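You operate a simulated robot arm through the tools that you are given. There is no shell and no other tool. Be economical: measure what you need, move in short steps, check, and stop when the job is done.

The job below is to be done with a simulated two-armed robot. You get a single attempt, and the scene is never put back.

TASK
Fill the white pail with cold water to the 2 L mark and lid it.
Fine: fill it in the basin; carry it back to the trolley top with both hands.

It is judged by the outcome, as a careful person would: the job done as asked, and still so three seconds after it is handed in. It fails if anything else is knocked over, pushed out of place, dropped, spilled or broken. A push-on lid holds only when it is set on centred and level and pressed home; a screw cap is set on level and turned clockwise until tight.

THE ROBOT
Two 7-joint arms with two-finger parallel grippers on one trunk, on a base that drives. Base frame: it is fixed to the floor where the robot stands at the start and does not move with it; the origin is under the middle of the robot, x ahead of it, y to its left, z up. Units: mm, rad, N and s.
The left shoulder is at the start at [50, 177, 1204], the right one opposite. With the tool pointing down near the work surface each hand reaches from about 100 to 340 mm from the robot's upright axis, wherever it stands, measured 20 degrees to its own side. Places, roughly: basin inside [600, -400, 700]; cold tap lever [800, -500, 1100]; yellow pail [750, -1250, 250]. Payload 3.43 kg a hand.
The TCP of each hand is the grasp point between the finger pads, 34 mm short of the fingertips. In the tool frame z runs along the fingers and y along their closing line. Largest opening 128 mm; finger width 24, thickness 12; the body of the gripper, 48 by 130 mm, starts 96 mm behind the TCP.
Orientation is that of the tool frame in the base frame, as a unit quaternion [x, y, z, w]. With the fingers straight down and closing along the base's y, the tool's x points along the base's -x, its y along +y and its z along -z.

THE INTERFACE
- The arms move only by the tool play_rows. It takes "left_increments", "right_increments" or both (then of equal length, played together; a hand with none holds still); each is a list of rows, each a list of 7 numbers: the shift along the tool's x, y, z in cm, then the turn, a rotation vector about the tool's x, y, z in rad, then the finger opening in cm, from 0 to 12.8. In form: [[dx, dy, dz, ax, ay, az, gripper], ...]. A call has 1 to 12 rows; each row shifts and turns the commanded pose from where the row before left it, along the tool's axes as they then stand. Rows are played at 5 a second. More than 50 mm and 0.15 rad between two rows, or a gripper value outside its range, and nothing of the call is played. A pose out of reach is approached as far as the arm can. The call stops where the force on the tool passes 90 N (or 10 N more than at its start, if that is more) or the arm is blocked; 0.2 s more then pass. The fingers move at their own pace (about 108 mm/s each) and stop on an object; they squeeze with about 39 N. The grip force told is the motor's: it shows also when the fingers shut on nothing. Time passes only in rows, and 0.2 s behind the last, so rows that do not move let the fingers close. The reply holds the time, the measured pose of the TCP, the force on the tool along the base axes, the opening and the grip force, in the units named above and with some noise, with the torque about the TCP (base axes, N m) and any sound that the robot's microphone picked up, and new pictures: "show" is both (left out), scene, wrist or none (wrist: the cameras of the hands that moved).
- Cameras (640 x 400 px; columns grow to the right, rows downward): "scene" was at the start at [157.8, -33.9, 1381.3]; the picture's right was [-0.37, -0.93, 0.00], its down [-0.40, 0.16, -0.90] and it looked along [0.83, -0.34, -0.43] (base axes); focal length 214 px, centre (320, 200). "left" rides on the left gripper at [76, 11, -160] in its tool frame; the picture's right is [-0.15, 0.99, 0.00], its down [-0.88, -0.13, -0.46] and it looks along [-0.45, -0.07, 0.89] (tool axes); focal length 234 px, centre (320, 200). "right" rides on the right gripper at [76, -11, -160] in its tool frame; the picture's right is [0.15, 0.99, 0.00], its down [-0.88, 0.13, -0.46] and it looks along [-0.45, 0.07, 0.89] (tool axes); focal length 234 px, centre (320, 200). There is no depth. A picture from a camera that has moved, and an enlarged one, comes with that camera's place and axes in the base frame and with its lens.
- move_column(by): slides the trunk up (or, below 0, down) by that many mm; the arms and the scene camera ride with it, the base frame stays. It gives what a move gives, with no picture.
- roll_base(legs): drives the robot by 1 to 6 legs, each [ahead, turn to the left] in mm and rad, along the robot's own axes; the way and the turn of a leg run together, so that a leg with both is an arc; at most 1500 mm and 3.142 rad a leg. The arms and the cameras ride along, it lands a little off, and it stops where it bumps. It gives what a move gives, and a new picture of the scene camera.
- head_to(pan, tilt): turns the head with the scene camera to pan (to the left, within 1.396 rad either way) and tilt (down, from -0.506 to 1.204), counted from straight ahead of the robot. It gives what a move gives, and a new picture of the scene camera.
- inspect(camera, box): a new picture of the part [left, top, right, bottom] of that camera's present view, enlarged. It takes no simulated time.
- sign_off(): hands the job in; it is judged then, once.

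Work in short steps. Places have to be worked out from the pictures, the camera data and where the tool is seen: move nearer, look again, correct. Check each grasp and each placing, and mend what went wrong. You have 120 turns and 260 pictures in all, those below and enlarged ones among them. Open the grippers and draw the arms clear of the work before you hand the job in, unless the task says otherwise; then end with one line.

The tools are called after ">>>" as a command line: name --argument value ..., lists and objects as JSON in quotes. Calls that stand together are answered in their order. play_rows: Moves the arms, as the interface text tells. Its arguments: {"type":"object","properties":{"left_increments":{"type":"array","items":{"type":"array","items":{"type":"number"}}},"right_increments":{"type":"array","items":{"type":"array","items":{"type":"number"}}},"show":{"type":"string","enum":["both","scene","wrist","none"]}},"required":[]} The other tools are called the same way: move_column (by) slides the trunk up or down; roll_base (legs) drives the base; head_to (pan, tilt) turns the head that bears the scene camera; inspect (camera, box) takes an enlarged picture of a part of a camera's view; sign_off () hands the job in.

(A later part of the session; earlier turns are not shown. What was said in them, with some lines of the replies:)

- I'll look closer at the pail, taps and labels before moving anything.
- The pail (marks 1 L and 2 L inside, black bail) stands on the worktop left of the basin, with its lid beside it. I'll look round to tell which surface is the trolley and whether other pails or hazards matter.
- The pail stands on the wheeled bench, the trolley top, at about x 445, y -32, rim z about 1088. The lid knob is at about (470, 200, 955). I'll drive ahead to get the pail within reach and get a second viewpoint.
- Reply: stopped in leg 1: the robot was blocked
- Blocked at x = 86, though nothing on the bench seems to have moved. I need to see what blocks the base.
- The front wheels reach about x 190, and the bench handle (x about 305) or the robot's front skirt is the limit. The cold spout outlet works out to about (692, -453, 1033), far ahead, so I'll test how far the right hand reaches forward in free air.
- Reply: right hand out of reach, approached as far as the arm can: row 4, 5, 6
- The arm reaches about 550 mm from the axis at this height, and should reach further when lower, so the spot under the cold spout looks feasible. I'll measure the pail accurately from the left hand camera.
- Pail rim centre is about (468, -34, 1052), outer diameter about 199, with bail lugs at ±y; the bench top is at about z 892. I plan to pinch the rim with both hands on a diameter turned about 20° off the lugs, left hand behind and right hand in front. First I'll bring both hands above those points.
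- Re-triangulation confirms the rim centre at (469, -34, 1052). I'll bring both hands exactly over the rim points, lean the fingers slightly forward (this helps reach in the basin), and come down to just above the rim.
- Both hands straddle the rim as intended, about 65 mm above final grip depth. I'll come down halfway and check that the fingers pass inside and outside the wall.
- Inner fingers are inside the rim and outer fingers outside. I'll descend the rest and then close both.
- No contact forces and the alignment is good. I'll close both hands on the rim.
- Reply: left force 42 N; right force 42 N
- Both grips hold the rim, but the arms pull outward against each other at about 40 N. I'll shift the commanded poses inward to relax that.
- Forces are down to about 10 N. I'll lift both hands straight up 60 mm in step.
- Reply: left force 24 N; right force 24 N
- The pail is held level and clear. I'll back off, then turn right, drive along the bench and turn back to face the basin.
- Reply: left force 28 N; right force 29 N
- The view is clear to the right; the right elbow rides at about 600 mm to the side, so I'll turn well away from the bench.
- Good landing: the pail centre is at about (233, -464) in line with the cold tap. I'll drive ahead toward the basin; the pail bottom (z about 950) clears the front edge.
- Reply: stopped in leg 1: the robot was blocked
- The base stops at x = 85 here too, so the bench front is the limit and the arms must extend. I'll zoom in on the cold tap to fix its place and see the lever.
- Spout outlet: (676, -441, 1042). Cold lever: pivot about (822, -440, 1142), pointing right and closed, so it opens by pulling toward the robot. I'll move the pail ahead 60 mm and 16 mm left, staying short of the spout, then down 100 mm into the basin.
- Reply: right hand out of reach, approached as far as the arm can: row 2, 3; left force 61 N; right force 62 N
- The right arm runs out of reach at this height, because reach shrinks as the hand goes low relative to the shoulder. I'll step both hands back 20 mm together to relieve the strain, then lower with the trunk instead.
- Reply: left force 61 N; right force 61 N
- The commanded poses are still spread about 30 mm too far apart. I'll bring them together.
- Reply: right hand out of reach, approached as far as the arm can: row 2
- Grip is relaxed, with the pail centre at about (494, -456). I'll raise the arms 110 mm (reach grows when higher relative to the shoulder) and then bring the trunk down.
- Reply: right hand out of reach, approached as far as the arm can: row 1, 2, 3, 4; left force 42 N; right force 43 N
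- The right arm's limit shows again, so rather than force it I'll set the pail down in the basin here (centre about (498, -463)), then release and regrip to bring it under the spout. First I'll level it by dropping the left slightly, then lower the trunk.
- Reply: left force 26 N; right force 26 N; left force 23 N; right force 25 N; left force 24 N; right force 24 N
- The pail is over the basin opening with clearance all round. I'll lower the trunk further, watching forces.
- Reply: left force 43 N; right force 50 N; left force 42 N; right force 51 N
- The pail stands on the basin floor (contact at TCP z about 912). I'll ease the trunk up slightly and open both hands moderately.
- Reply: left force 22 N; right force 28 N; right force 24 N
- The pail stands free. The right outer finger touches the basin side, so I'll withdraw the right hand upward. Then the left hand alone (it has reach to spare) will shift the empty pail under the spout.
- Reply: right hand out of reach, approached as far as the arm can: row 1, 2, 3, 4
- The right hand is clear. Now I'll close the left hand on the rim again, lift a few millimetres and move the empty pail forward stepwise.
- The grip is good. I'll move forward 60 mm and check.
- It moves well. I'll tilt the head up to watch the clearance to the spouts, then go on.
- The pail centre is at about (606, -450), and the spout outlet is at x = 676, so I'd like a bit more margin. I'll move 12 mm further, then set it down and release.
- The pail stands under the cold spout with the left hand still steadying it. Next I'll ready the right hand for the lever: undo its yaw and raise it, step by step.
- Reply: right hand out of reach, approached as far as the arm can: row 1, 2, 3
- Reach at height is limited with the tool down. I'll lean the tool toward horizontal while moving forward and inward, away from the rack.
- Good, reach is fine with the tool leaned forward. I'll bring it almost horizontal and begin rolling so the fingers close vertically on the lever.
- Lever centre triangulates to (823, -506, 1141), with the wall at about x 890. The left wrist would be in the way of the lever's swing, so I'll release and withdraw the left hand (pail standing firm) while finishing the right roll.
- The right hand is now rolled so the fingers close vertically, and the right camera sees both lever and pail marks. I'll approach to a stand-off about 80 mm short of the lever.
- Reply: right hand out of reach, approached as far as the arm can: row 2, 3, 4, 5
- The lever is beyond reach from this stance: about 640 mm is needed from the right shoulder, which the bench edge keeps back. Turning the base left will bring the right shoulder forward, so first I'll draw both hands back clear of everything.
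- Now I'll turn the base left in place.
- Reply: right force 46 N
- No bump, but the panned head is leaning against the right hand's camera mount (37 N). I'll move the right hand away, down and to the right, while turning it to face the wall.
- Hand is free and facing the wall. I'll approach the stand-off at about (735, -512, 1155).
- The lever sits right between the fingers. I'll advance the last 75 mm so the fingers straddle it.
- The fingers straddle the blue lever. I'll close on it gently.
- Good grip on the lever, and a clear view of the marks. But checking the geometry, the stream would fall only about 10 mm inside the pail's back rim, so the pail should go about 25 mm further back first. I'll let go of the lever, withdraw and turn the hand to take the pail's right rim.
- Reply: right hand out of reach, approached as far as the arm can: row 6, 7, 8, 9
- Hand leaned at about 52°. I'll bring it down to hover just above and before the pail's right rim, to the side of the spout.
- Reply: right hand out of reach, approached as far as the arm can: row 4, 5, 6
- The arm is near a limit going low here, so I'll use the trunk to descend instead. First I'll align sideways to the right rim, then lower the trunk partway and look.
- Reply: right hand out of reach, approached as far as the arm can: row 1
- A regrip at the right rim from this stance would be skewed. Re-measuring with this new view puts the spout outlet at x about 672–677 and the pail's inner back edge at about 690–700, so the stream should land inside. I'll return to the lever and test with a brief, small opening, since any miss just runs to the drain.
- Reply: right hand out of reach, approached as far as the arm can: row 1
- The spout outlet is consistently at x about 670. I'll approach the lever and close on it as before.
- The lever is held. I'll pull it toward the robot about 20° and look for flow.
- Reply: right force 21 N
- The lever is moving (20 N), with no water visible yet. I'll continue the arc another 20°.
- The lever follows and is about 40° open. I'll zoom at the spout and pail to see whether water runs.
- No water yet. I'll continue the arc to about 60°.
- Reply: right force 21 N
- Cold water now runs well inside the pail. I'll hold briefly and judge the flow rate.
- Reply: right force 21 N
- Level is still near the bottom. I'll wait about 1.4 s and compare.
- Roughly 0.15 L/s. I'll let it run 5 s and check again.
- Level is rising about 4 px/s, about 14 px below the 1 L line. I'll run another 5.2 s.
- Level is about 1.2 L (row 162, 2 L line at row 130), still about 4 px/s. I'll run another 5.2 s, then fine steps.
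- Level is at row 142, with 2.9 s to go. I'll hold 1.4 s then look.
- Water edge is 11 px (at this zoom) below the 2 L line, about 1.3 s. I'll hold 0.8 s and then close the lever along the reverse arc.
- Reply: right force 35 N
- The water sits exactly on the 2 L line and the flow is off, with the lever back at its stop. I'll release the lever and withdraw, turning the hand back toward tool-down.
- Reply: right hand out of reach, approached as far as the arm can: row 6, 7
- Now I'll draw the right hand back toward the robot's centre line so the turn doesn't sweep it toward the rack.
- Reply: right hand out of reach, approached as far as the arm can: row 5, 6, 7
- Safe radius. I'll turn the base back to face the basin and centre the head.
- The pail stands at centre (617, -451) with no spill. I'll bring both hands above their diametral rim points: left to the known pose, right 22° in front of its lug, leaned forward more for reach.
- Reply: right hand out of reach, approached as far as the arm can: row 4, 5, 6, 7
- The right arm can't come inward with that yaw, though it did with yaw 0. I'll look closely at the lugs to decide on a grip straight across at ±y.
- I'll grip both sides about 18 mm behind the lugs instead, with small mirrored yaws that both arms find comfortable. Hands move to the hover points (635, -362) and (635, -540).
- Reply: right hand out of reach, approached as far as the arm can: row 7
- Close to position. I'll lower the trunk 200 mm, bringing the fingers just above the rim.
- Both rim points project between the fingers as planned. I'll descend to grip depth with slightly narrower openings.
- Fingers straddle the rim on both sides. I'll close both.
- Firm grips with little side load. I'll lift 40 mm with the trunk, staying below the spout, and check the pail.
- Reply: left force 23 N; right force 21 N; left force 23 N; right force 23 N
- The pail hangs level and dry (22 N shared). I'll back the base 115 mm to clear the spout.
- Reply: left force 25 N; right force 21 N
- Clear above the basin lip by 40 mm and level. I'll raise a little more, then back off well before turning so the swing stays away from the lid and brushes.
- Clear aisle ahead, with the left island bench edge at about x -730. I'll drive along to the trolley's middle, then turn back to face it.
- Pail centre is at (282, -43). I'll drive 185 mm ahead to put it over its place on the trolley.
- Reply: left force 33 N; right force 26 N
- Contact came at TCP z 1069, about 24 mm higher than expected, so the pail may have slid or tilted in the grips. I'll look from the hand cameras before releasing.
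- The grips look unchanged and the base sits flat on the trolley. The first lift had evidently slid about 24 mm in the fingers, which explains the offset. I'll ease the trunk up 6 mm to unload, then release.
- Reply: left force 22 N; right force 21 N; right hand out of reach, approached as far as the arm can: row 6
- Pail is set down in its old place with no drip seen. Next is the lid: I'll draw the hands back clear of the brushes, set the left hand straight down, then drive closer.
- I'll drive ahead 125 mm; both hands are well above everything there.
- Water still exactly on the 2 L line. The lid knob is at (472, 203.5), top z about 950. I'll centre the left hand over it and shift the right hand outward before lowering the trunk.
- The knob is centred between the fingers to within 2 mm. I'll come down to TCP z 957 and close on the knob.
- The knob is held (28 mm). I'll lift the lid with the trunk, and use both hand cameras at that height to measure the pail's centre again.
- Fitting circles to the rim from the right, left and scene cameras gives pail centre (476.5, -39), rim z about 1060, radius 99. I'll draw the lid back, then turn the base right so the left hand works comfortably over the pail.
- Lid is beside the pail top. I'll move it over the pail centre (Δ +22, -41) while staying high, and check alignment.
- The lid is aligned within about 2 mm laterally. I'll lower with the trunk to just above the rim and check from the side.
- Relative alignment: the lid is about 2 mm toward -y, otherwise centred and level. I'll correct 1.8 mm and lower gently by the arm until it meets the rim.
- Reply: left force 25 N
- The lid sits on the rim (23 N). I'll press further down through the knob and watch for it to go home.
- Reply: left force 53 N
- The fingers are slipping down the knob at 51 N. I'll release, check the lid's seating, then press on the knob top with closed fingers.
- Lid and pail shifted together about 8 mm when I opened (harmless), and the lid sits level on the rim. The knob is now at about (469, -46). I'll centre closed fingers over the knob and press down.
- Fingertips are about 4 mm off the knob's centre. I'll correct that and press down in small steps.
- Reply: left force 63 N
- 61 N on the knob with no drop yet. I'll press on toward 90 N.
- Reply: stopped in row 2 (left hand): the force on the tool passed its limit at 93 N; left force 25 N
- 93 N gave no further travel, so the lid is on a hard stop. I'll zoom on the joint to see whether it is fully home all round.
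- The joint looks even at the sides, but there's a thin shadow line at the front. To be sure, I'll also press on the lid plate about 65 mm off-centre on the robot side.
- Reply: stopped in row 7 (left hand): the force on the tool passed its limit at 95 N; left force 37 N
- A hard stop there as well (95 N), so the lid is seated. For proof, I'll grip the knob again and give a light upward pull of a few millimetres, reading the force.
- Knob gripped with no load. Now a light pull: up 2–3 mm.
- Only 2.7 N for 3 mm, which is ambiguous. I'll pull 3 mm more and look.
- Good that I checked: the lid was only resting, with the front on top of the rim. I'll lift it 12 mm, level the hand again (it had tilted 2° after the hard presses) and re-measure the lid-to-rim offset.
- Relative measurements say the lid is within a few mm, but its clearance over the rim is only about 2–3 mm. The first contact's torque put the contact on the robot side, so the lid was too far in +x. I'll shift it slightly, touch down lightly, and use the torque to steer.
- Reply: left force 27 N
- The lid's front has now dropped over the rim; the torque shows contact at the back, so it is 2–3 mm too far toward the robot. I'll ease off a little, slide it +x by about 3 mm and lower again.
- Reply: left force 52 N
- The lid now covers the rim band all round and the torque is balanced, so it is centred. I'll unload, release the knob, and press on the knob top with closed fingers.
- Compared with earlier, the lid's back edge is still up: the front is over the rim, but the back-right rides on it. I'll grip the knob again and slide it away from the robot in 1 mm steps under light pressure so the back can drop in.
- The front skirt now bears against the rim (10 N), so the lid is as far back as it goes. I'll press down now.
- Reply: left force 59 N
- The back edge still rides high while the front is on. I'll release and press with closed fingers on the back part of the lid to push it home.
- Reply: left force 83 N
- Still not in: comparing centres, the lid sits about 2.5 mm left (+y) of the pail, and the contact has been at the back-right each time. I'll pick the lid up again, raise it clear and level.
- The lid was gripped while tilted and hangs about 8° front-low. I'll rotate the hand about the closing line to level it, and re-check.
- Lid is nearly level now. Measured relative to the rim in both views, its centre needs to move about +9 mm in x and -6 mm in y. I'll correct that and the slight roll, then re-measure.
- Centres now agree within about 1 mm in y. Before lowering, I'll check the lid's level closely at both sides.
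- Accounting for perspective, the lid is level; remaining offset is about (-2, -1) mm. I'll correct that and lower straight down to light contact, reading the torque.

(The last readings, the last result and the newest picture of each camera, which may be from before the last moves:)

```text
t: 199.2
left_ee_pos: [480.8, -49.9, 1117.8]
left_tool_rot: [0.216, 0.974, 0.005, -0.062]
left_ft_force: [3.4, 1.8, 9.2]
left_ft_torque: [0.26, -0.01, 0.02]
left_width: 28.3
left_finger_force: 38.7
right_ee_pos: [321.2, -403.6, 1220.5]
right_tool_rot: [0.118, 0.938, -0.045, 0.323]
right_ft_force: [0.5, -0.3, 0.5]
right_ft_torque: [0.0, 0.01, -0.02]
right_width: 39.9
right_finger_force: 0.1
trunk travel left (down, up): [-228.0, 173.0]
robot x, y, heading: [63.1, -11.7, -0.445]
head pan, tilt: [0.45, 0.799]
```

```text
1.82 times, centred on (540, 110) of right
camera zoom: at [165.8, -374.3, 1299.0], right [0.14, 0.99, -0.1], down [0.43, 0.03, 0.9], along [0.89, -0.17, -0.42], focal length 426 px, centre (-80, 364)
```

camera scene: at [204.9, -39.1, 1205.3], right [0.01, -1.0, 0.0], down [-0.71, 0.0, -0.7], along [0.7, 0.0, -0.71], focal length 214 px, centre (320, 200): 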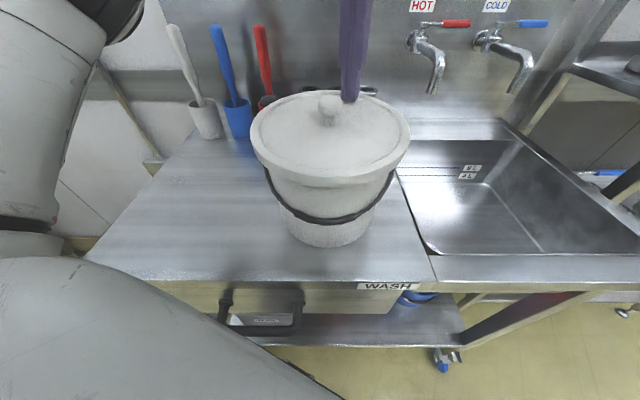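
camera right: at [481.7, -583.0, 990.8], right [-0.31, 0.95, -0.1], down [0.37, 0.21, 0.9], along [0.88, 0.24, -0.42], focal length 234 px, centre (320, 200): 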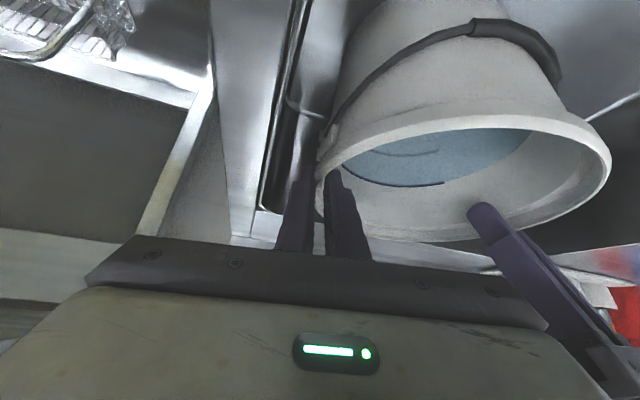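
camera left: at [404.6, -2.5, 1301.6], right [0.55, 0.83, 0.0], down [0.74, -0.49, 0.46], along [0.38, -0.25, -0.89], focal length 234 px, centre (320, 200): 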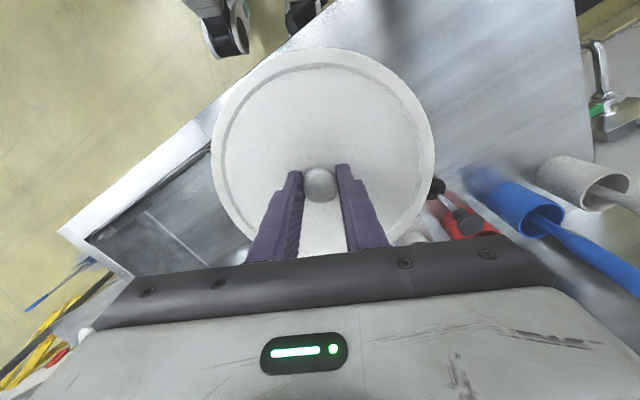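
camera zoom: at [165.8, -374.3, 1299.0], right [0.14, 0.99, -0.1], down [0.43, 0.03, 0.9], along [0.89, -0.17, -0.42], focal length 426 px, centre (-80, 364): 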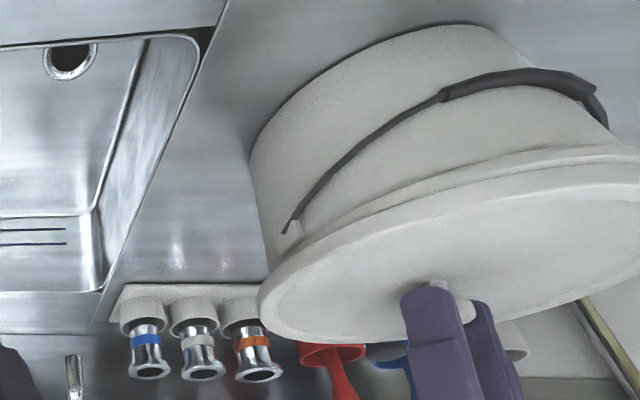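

Light contact (9 N) with the contact point front-left, so the lid is a hair too far back. I'll slide it about 2 mm toward the robot under light pressure and press slightly.

>>> play_rows --left_increments '[[0.1, 0, 0, 0, 0, 0, 0], [0.1, 0, 0, 0, 0, 0, 0], [-0.03, 0, 0.2, 0, 0, 0, 0], [-0.03, 0, 0.2, 0, 0, 0, 0], [0, 0, 0, 0, 0, 0, 0]]' --show "none"

>>> inspect --camera "scene" --box '[220, 60, 420, 260]'

```text
t: 200.4
left_ee_pos: [477.2, -48.8, 1117.5]
left_tool_rot: [0.214, 0.975, 0.002, -0.06]
left_ft_force: [17.6, -1.7, 47.3]
left_ft_torque: [-0.04, -0.4, -0.02]
left_width: 28.2
left_finger_force: 39.1
right_ee_pos: [322.1, -403.2, 1220.8]
right_tool_rot: [0.118, 0.937, -0.045, 0.325]
right_ft_force: [0.1, 0.3, 0.4]
right_ft_torque: [0.01, 0.02, -0.01]
right_width: 39.7
right_finger_force: 0.0
trunk travel left (down, up): [-228.0, 173.0]
robot x, y, heading: [61.5, -6.0, -0.445]
head pan, tilt: [0.45, 0.799]
```

```text
2.00 times, centred on (320, 160) of scene
camera zoom: at [207.0, -39.1, 1204.4], right [0.01, -1.0, 0.0], down [-0.72, 0.0, -0.7], along [0.7, 0.0, -0.72], focal length 429 px, centre (320, 280)
```

zoom: 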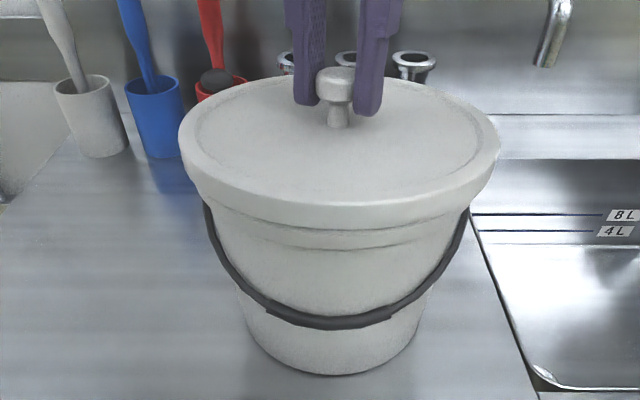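

The reaction is now nearly central (47 N), so the lid is level and evenly on the rim, ready to be pressed. I'll remove the side load first, release without dragging it, level the hand and press on the knob top.

>>> play_rows --left_increments '[[-0.15, 0, -0.1, 0, 0, 0, 0], [-0.15, 0, -0.2, 0, 0, 0, 0], [0.03, 0, -0.2, 0, 0, 0, 0], [0, 0, 0, 0, 0, 0, 0], [0, 0, 0, 0, 0, 0, 3.3], [0, 0, 0, 0, 0, 0, 5], [0.4, 0, -3, 0, 0, 0, 5], [0.3, 0, -2, 0, 0, 0, 5], [0, 0, 0, 0, -0.065, 0, 3], [0, 0, 0, 0, -0.06, 0, 0], [0, 0, 0, 0, 0, 0, 0], [0, 0, 0, 0, 0, 0, 0]]' --show "wrist"

>>> inspect --camera "scene" --box '[220, 60, 420, 260]'

```text
t: 203.0
left_ee_pos: [482.7, -50.6, 1168.5]
left_tool_rot: [0.216, 0.976, -0.009, -0.002]
left_ft_force: [0.4, 0.5, -1.0]
left_ft_torque: [0.01, -0.01, -0.01]
left_width: 0.0
left_finger_force: 33.0
right_ee_pos: [321.1, -404.1, 1220.5]
right_tool_rot: [0.119, 0.938, -0.046, 0.323]
right_ft_force: [-0.1, 0.1, -0.4]
right_ft_torque: [-0.01, -0.01, 0.0]
right_width: 39.8
right_finger_force: 0.0
trunk travel left (down, up): [-228.0, 173.0]
robot x, y, heading: [59.4, -11.2, -0.447]
head pan, tilt: [0.45, 0.799]
camera left: at [418.8, -3.6, 1328.1], right [0.55, 0.84, -0.02], down [0.75, -0.48, 0.46], along [0.37, -0.26, -0.89], focal length 234 px, centre (320, 200)
```

left: 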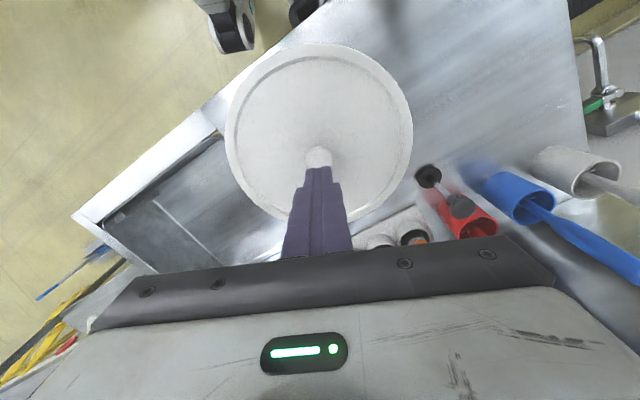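

```text
2.00 times, centred on (320, 160) of scene
camera zoom: at [207.8, -39.2, 1203.9], right [0.01, -1.0, 0.0], down [-0.72, 0.0, -0.7], along [0.7, 0.0, -0.72], focal length 429 px, centre (320, 280)
```

zoom: 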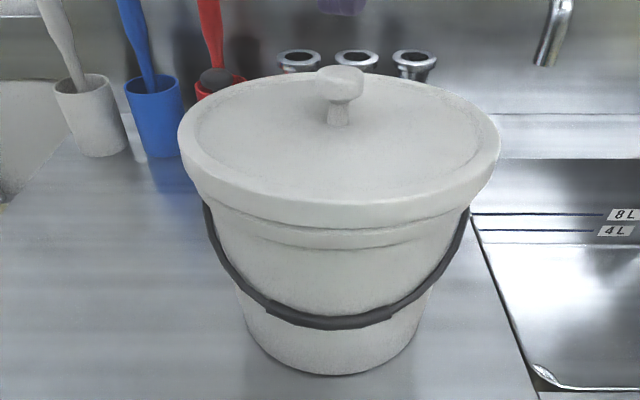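

The lid rests level and even. I'll shift the closed fingers about 9 mm onto the knob and press in steps up to the force limit.

>>> play_rows --left_increments '[[0.9, 0, 0, 0, 0, 0, 0], [0, 0, 2.3, 0, 0, 0, 0], [0, 0, 0.4, 0, 0, 0, 0], [0, 0, 0.4, 0, 0, 0, 0], [0, 0, 0.4, 0, 0, 0, 0], [0, 0, 0.4, 0, 0, 0, 0], [0, 0, 0.4, 0, 0, 0, 0], [0, 0, 0.3, 0, 0, 0, 0], [0, 0, 0.3, 0, 0, 0, 0], [0, 0, 0.3, 0, 0, 0, 0]]' --show "none"

>>> inspect --camera "scene" --box '[220, 60, 420, 260]'

>>> inspect --camera "right" --box '[440, 0, 640, 220]'

```text
t: 204.6
left_ee_pos: [472.8, -46.3, 1139.4]
left_tool_rot: [0.213, 0.977, -0.021, 0.01]
left_ft_force: [-1.6, 3.3, 28.2]
left_ft_torque: [0.19, 0.21, -0.18]
left_width: 0.1
left_finger_force: 32.8
right_ee_pos: [320.3, -402.0, 1219.8]
right_tool_rot: [0.118, 0.938, -0.046, 0.323]
right_ft_force: [-0.5, -0.1, 0.2]
right_ft_torque: [0.01, -0.01, 0.03]
right_width: 40.0
right_finger_force: 0.1
trunk travel left (down, up): [-228.0, 173.0]
robot x, y, heading: [61.5, -10.3, -0.443]
head pan, tilt: [0.45, 0.799]
stopped in row 7 (left hand): the force on the tool passed its limit at 94 N (the readings are from after the stop); the commanded pose is now the measured one
```

```text
2.00 times, centred on (320, 160) of scene
camera zoom: at [206.2, -38.4, 1203.5], right [0.01, -1.0, 0.0], down [-0.72, -0.01, -0.7], along [0.7, 0.0, -0.72], focal length 429 px, centre (320, 280)
```

zoom: 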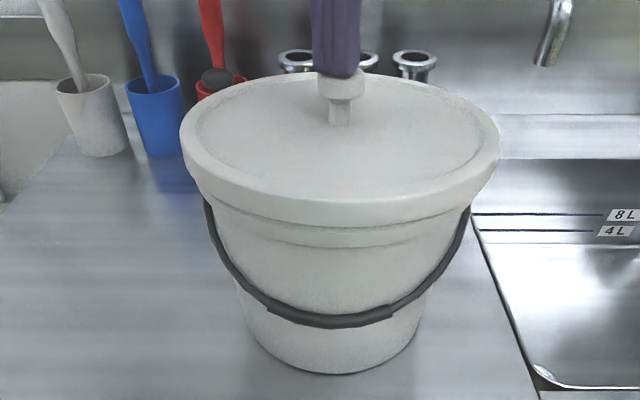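

```text
1.82 times, centred on (540, 110) of right
camera zoom: at [164.5, -373.7, 1298.5], right [0.14, 0.99, -0.1], down [0.43, 0.03, 0.9], along [0.89, -0.17, -0.42], focal length 426 px, centre (-80, 364)
```

zoom: 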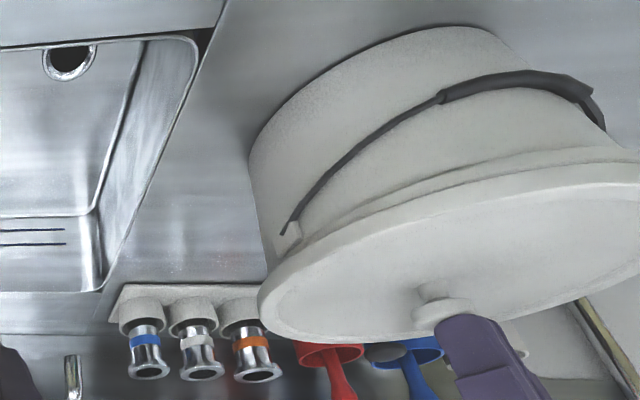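

The back is engaged but the front still rides up; a point press can't keep it level. I'll straddle the knob with the fingers wide open along the front–back line so both fingertips press the plate level. First I'll raise, level and yaw the hand.

>>> play_rows --left_increments '[[0, 0, -2.6, -0.036, 0.029, 0, 4], [0, 0, -0.5, 0, 0, 0.145, 9], [0, 0, 0, 0, 0, 0.145, 9], [0, 0, 0, 0, 0, 0.145, 9], [0, 0, 0, 0, 0, 0.145, 9], [0, 0, 0, 0, 0, 0.145, 9], [0, 0, 0, 0, 0, 0.145, 9], [0, 0, 0, 0, 0, 0.145, 9], [0, 0, 0, 0, 0, 0.145, 9], [0, 0, 0, 0, 0, 0.145, 9], [0, 0, 0, 0, 0, 0.145, 9], [0, 0, 0, 0, 0, 0, 9]]' --show "both"

```text
t: 206.9
left_ee_pos: [411.7, -52.4, 1132.2]
left_tool_rot: [0.766, 0.642, 0.005, 0.021]
left_ft_force: [3.2, 2.6, 24.7]
left_ft_torque: [0.12, -1.37, 0.08]
left_width: 92.1
left_finger_force: 2.3
left hand out of reach, approached as far as the arm can: row 8, 9, 10, 11
right_ee_pos: [323.1, -402.1, 1220.4]
right_tool_rot: [0.119, 0.938, -0.046, 0.323]
right_ft_force: [0.0, -0.5, 0.5]
right_ft_torque: [0.02, 0.0, -0.01]
right_width: 39.9
right_finger_force: 0.1
trunk travel left (down, up): [-228.0, 173.0]
robot x, y, heading: [64.2, -10.9, -0.442]
head pan, tilt: [0.45, 0.799]
heard: snap
stopped in row 11 (left hand): the force on the tool passed its limit at 104 N (the readings are from after the stop); the commanded pose is now the measured one
camera scene: at [207.9, -38.9, 1203.9], right [0.01, -1.0, 0.0], down [-0.72, -0.01, -0.7], along [0.7, 0.01, -0.72], focal length 214 px, centre (320, 200)
camera left: at [429.9, 26.6, 1290.4], right [0.95, -0.32, 0.04], down [-0.3, -0.83, 0.47], along [-0.11, -0.46, -0.88], focal length 234 px, centre (320, 200)
```

scene: 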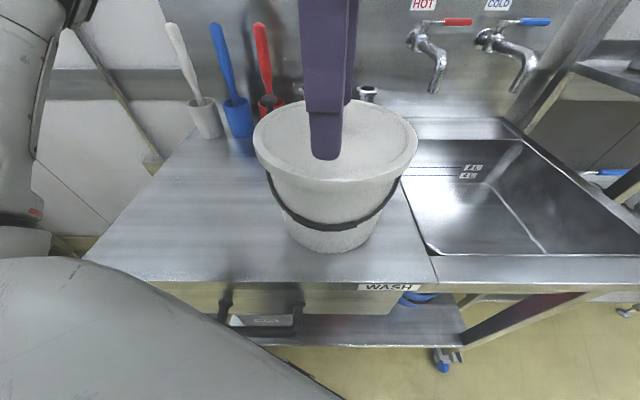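
left: 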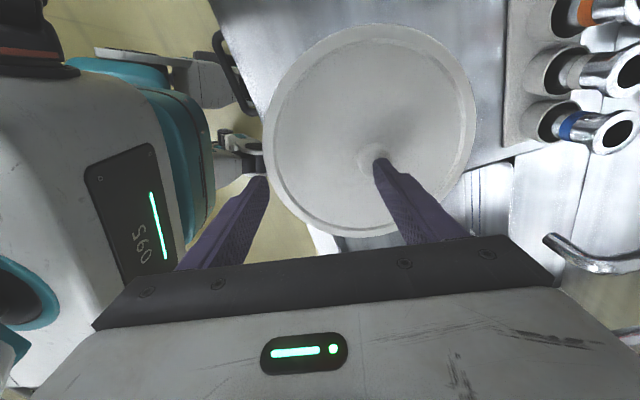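

A "snap" was heard: the drifting hand pressed the lid and it clicked. I'll raise the hand straight off and inspect the lid.

>>> play_rows --left_increments '[[0, 0, -1.5, 0, 0, 0, 9], [0, 0, -2, 0, 0, 0, 9], [0, 0, -2.5, 0, 0, 0, 9], [0, 0, -2.5, 0, 0, -0.14, 9], [0, 0, 0, 0, 0, -0.14, 9], [0, 0, 0, 0, 0, -0.14, 9], [0, 0, 0, 0, 0, -0.14, 9]]' --show "none"

>>> inspect --camera "scene" --box '[220, 60, 420, 260]'

>>> inspect --camera "right" --box '[440, 0, 640, 220]'

```text
t: 208.5
left_ee_pos: [380.8, -53.0, 1191.8]
left_tool_rot: [0.559, 0.829, 0.0, 0.018]
left_ft_force: [27.1, 16.9, -17.0]
left_ft_torque: [-2.35, 2.49, -1.25]
left_width: 89.9
left_finger_force: 0.0
left hand out of reach, approached as far as the arm can: row 1, 2, 3
right_ee_pos: [322.6, -403.1, 1219.9]
right_tool_rot: [0.118, 0.938, -0.045, 0.323]
right_ft_force: [-0.3, 0.0, -0.4]
right_ft_torque: [0.01, 0.03, -0.01]
right_width: 39.9
right_finger_force: 0.0
trunk travel left (down, up): [-228.0, 173.0]
robot x, y, heading: [63.3, -8.2, -0.439]
head pan, tilt: [0.45, 0.799]
```

```text
2.00 times, centred on (320, 160) of scene
camera zoom: at [212.3, -43.5, 1211.0], right [-0.05, -1.0, 0.0], down [-0.65, 0.03, -0.76], along [0.76, -0.04, -0.65], focal length 429 px, centre (320, 280)
```

zoom: 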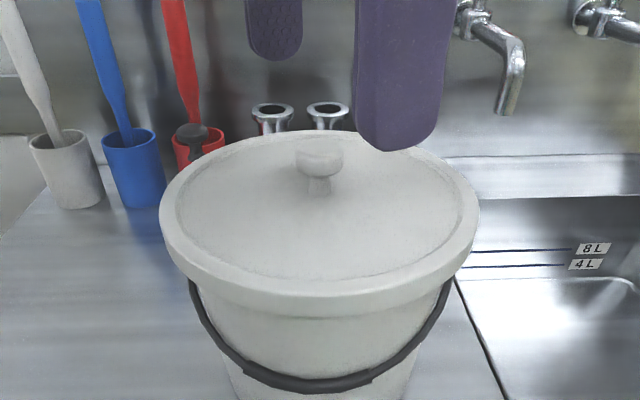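

```text
1.82 times, centred on (540, 110) of right
camera zoom: at [167.2, -374.2, 1298.8], right [0.14, 0.99, -0.1], down [0.43, 0.03, 0.9], along [0.89, -0.17, -0.42], focal length 426 px, centre (-80, 364)
```

zoom: 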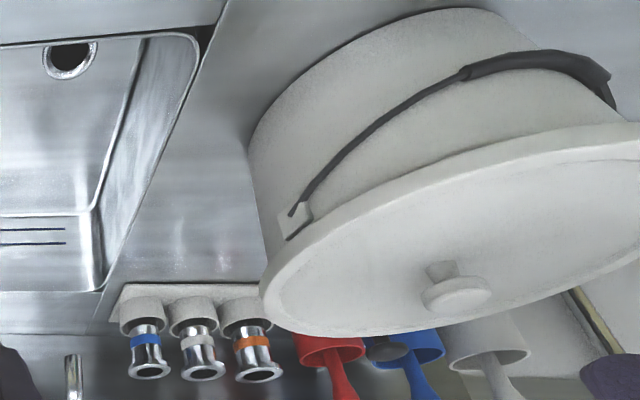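

The lid is now fully down: its skirt covers the rim band evenly. The left hand is leaning on the robot's head, so I'll move it away forward-left and up, turning its yaw back.

>>> play_rows --left_increments '[[1.1, 2.6, -1.0, 0, 0, 0, 9], [1.1, 2.6, -1.0, 0, 0, 0, 9], [1.1, 2.0, -1.0, 0, 0, -0.14, 9], [3, 1, 0, 0, 0, -0.14, 9], [2, 2, 0, 0, 0, -0.14, 9], [1, 3, 0, 0, 0, -0.14, 9], [0, 3.5, 0, 0, 0, -0.14, 9], [0, 3.5, 0, 0, 0, 0, 9], [0, 0, 0, 0, 0, 0, 9]]' --show "scene"

>>> inspect --camera "scene" --box '[220, 60, 420, 260]'

```text
t: 210.5
left_ee_pos: [494.6, 125.5, 1195.8]
left_tool_rot: [0.242, 0.97, -0.008, 0.017]
left_ft_force: [0.5, 0.2, 0.3]
left_ft_torque: [-0.03, -0.02, 0.01]
left_width: 89.9
left_finger_force: 0.0
left hand out of reach, approached as far as the arm can: row 6, 7, 8
right_ee_pos: [323.2, -402.4, 1220.4]
right_tool_rot: [0.118, 0.938, -0.045, 0.323]
right_ft_force: [0.9, -0.3, -0.1]
right_ft_torque: [0.03, 0.0, 0.04]
right_width: 40.1
right_finger_force: 0.0
trunk travel left (down, up): [-228.0, 173.0]
robot x, y, heading: [60.5, -9.0, -0.448]
head pan, tilt: [0.45, 0.799]
camera scene: at [208.5, -39.0, 1203.9], right [0.01, -1.0, 0.0], down [-0.72, -0.01, -0.7], along [0.7, 0.01, -0.72], focal length 214 px, centre (320, 200)
```

scene: 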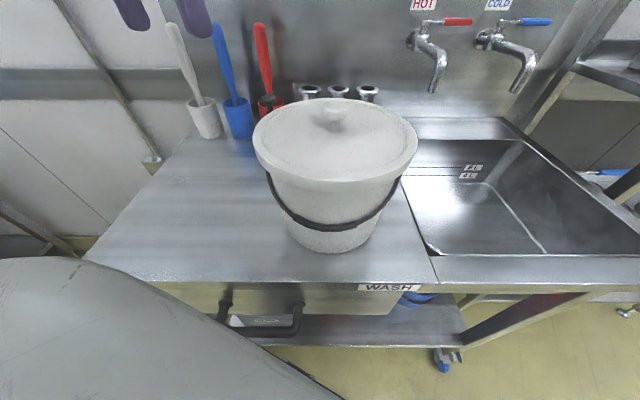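

```text
2.00 times, centred on (320, 160) of scene
camera zoom: at [208.5, -39.0, 1203.9], right [0.01, -1.0, 0.0], down [-0.72, -0.01, -0.7], along [0.7, 0.01, -0.72], focal length 429 px, centre (320, 280)
```

zoom: 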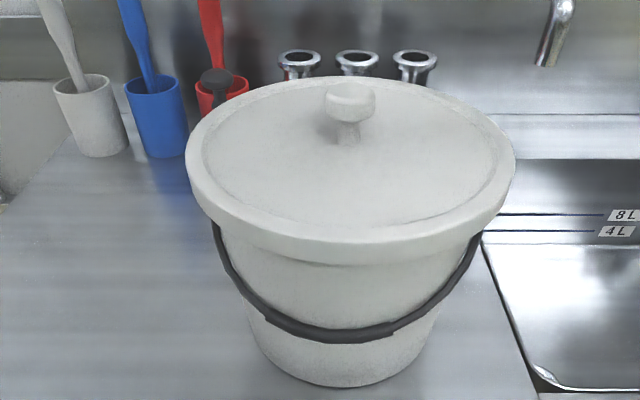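

The lid is level and fully seated. I'll back the robot away so both arms are clear, and take a last look.

>>> roll_base --legs '[[-200, 0]]'

>>> inspect --camera "scene" --box '[160, 0, 480, 250]'

```text
t: 212.1
left_ee_pos: [314.6, 210.7, 1195.1]
left_tool_rot: [0.241, 0.97, -0.008, 0.017]
left_ft_force: [-1.3, -0.1, -0.4]
left_ft_torque: [-0.03, -0.02, 0.01]
left_width: 90.0
left_finger_force: 0.0
right_ee_pos: [145.0, -318.8, 1220.0]
right_tool_rot: [0.117, 0.938, -0.045, 0.322]
right_ft_force: [0.1, 0.0, 0.4]
right_ft_torque: [0.02, -0.02, -0.01]
right_width: 40.0
right_finger_force: 0.0
trunk travel left (down, up): [-228.0, 173.0]
robot x, y, heading: [-113.6, 76.2, -0.435]
head pan, tilt: [0.45, 0.799]
camera scene: at [29.2, 46.3, 1204.0], right [0.01, -1.0, 0.0], down [-0.72, -0.01, -0.7], along [0.7, 0.01, -0.72], focal length 214 px, centre (320, 200)
```

scene: 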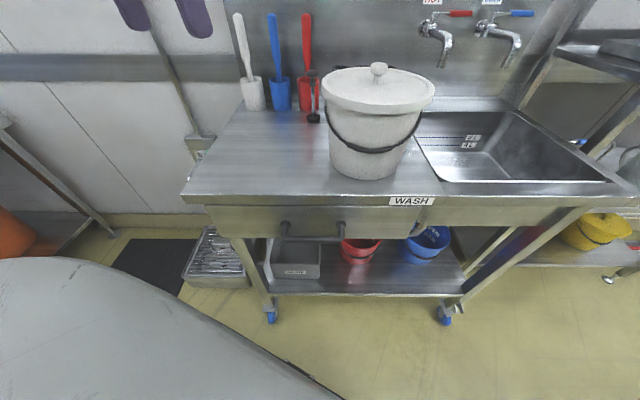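

```text
1.60 times, centred on (320, 125) of scene
camera zoom: at [29.2, 46.3, 1204.0], right [0.01, -1.0, 0.0], down [-0.72, -0.01, -0.7], along [0.7, 0.01, -0.72], focal length 343 px, centre (320, 320)
```

zoom: 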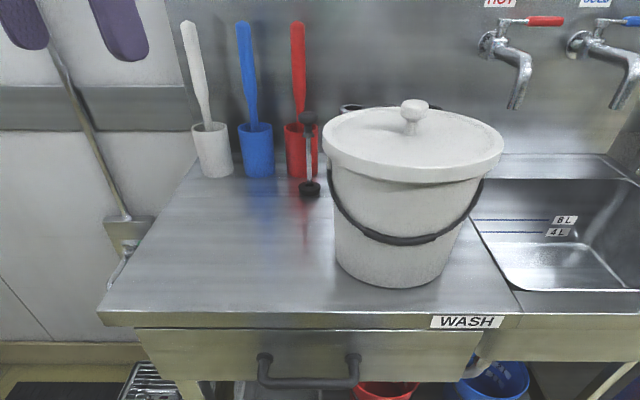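

The pail stands lidded and level on the trolley top, the tap is shut, nothing else has moved and the arms are clear, so I'm handing in.

>>> sign_off

```text
The job is handed in.
```

The white pail is filled with cold water to the 2 L mark in the basin, carried back to the trolley top with both hands, and its lid is snapped on level.
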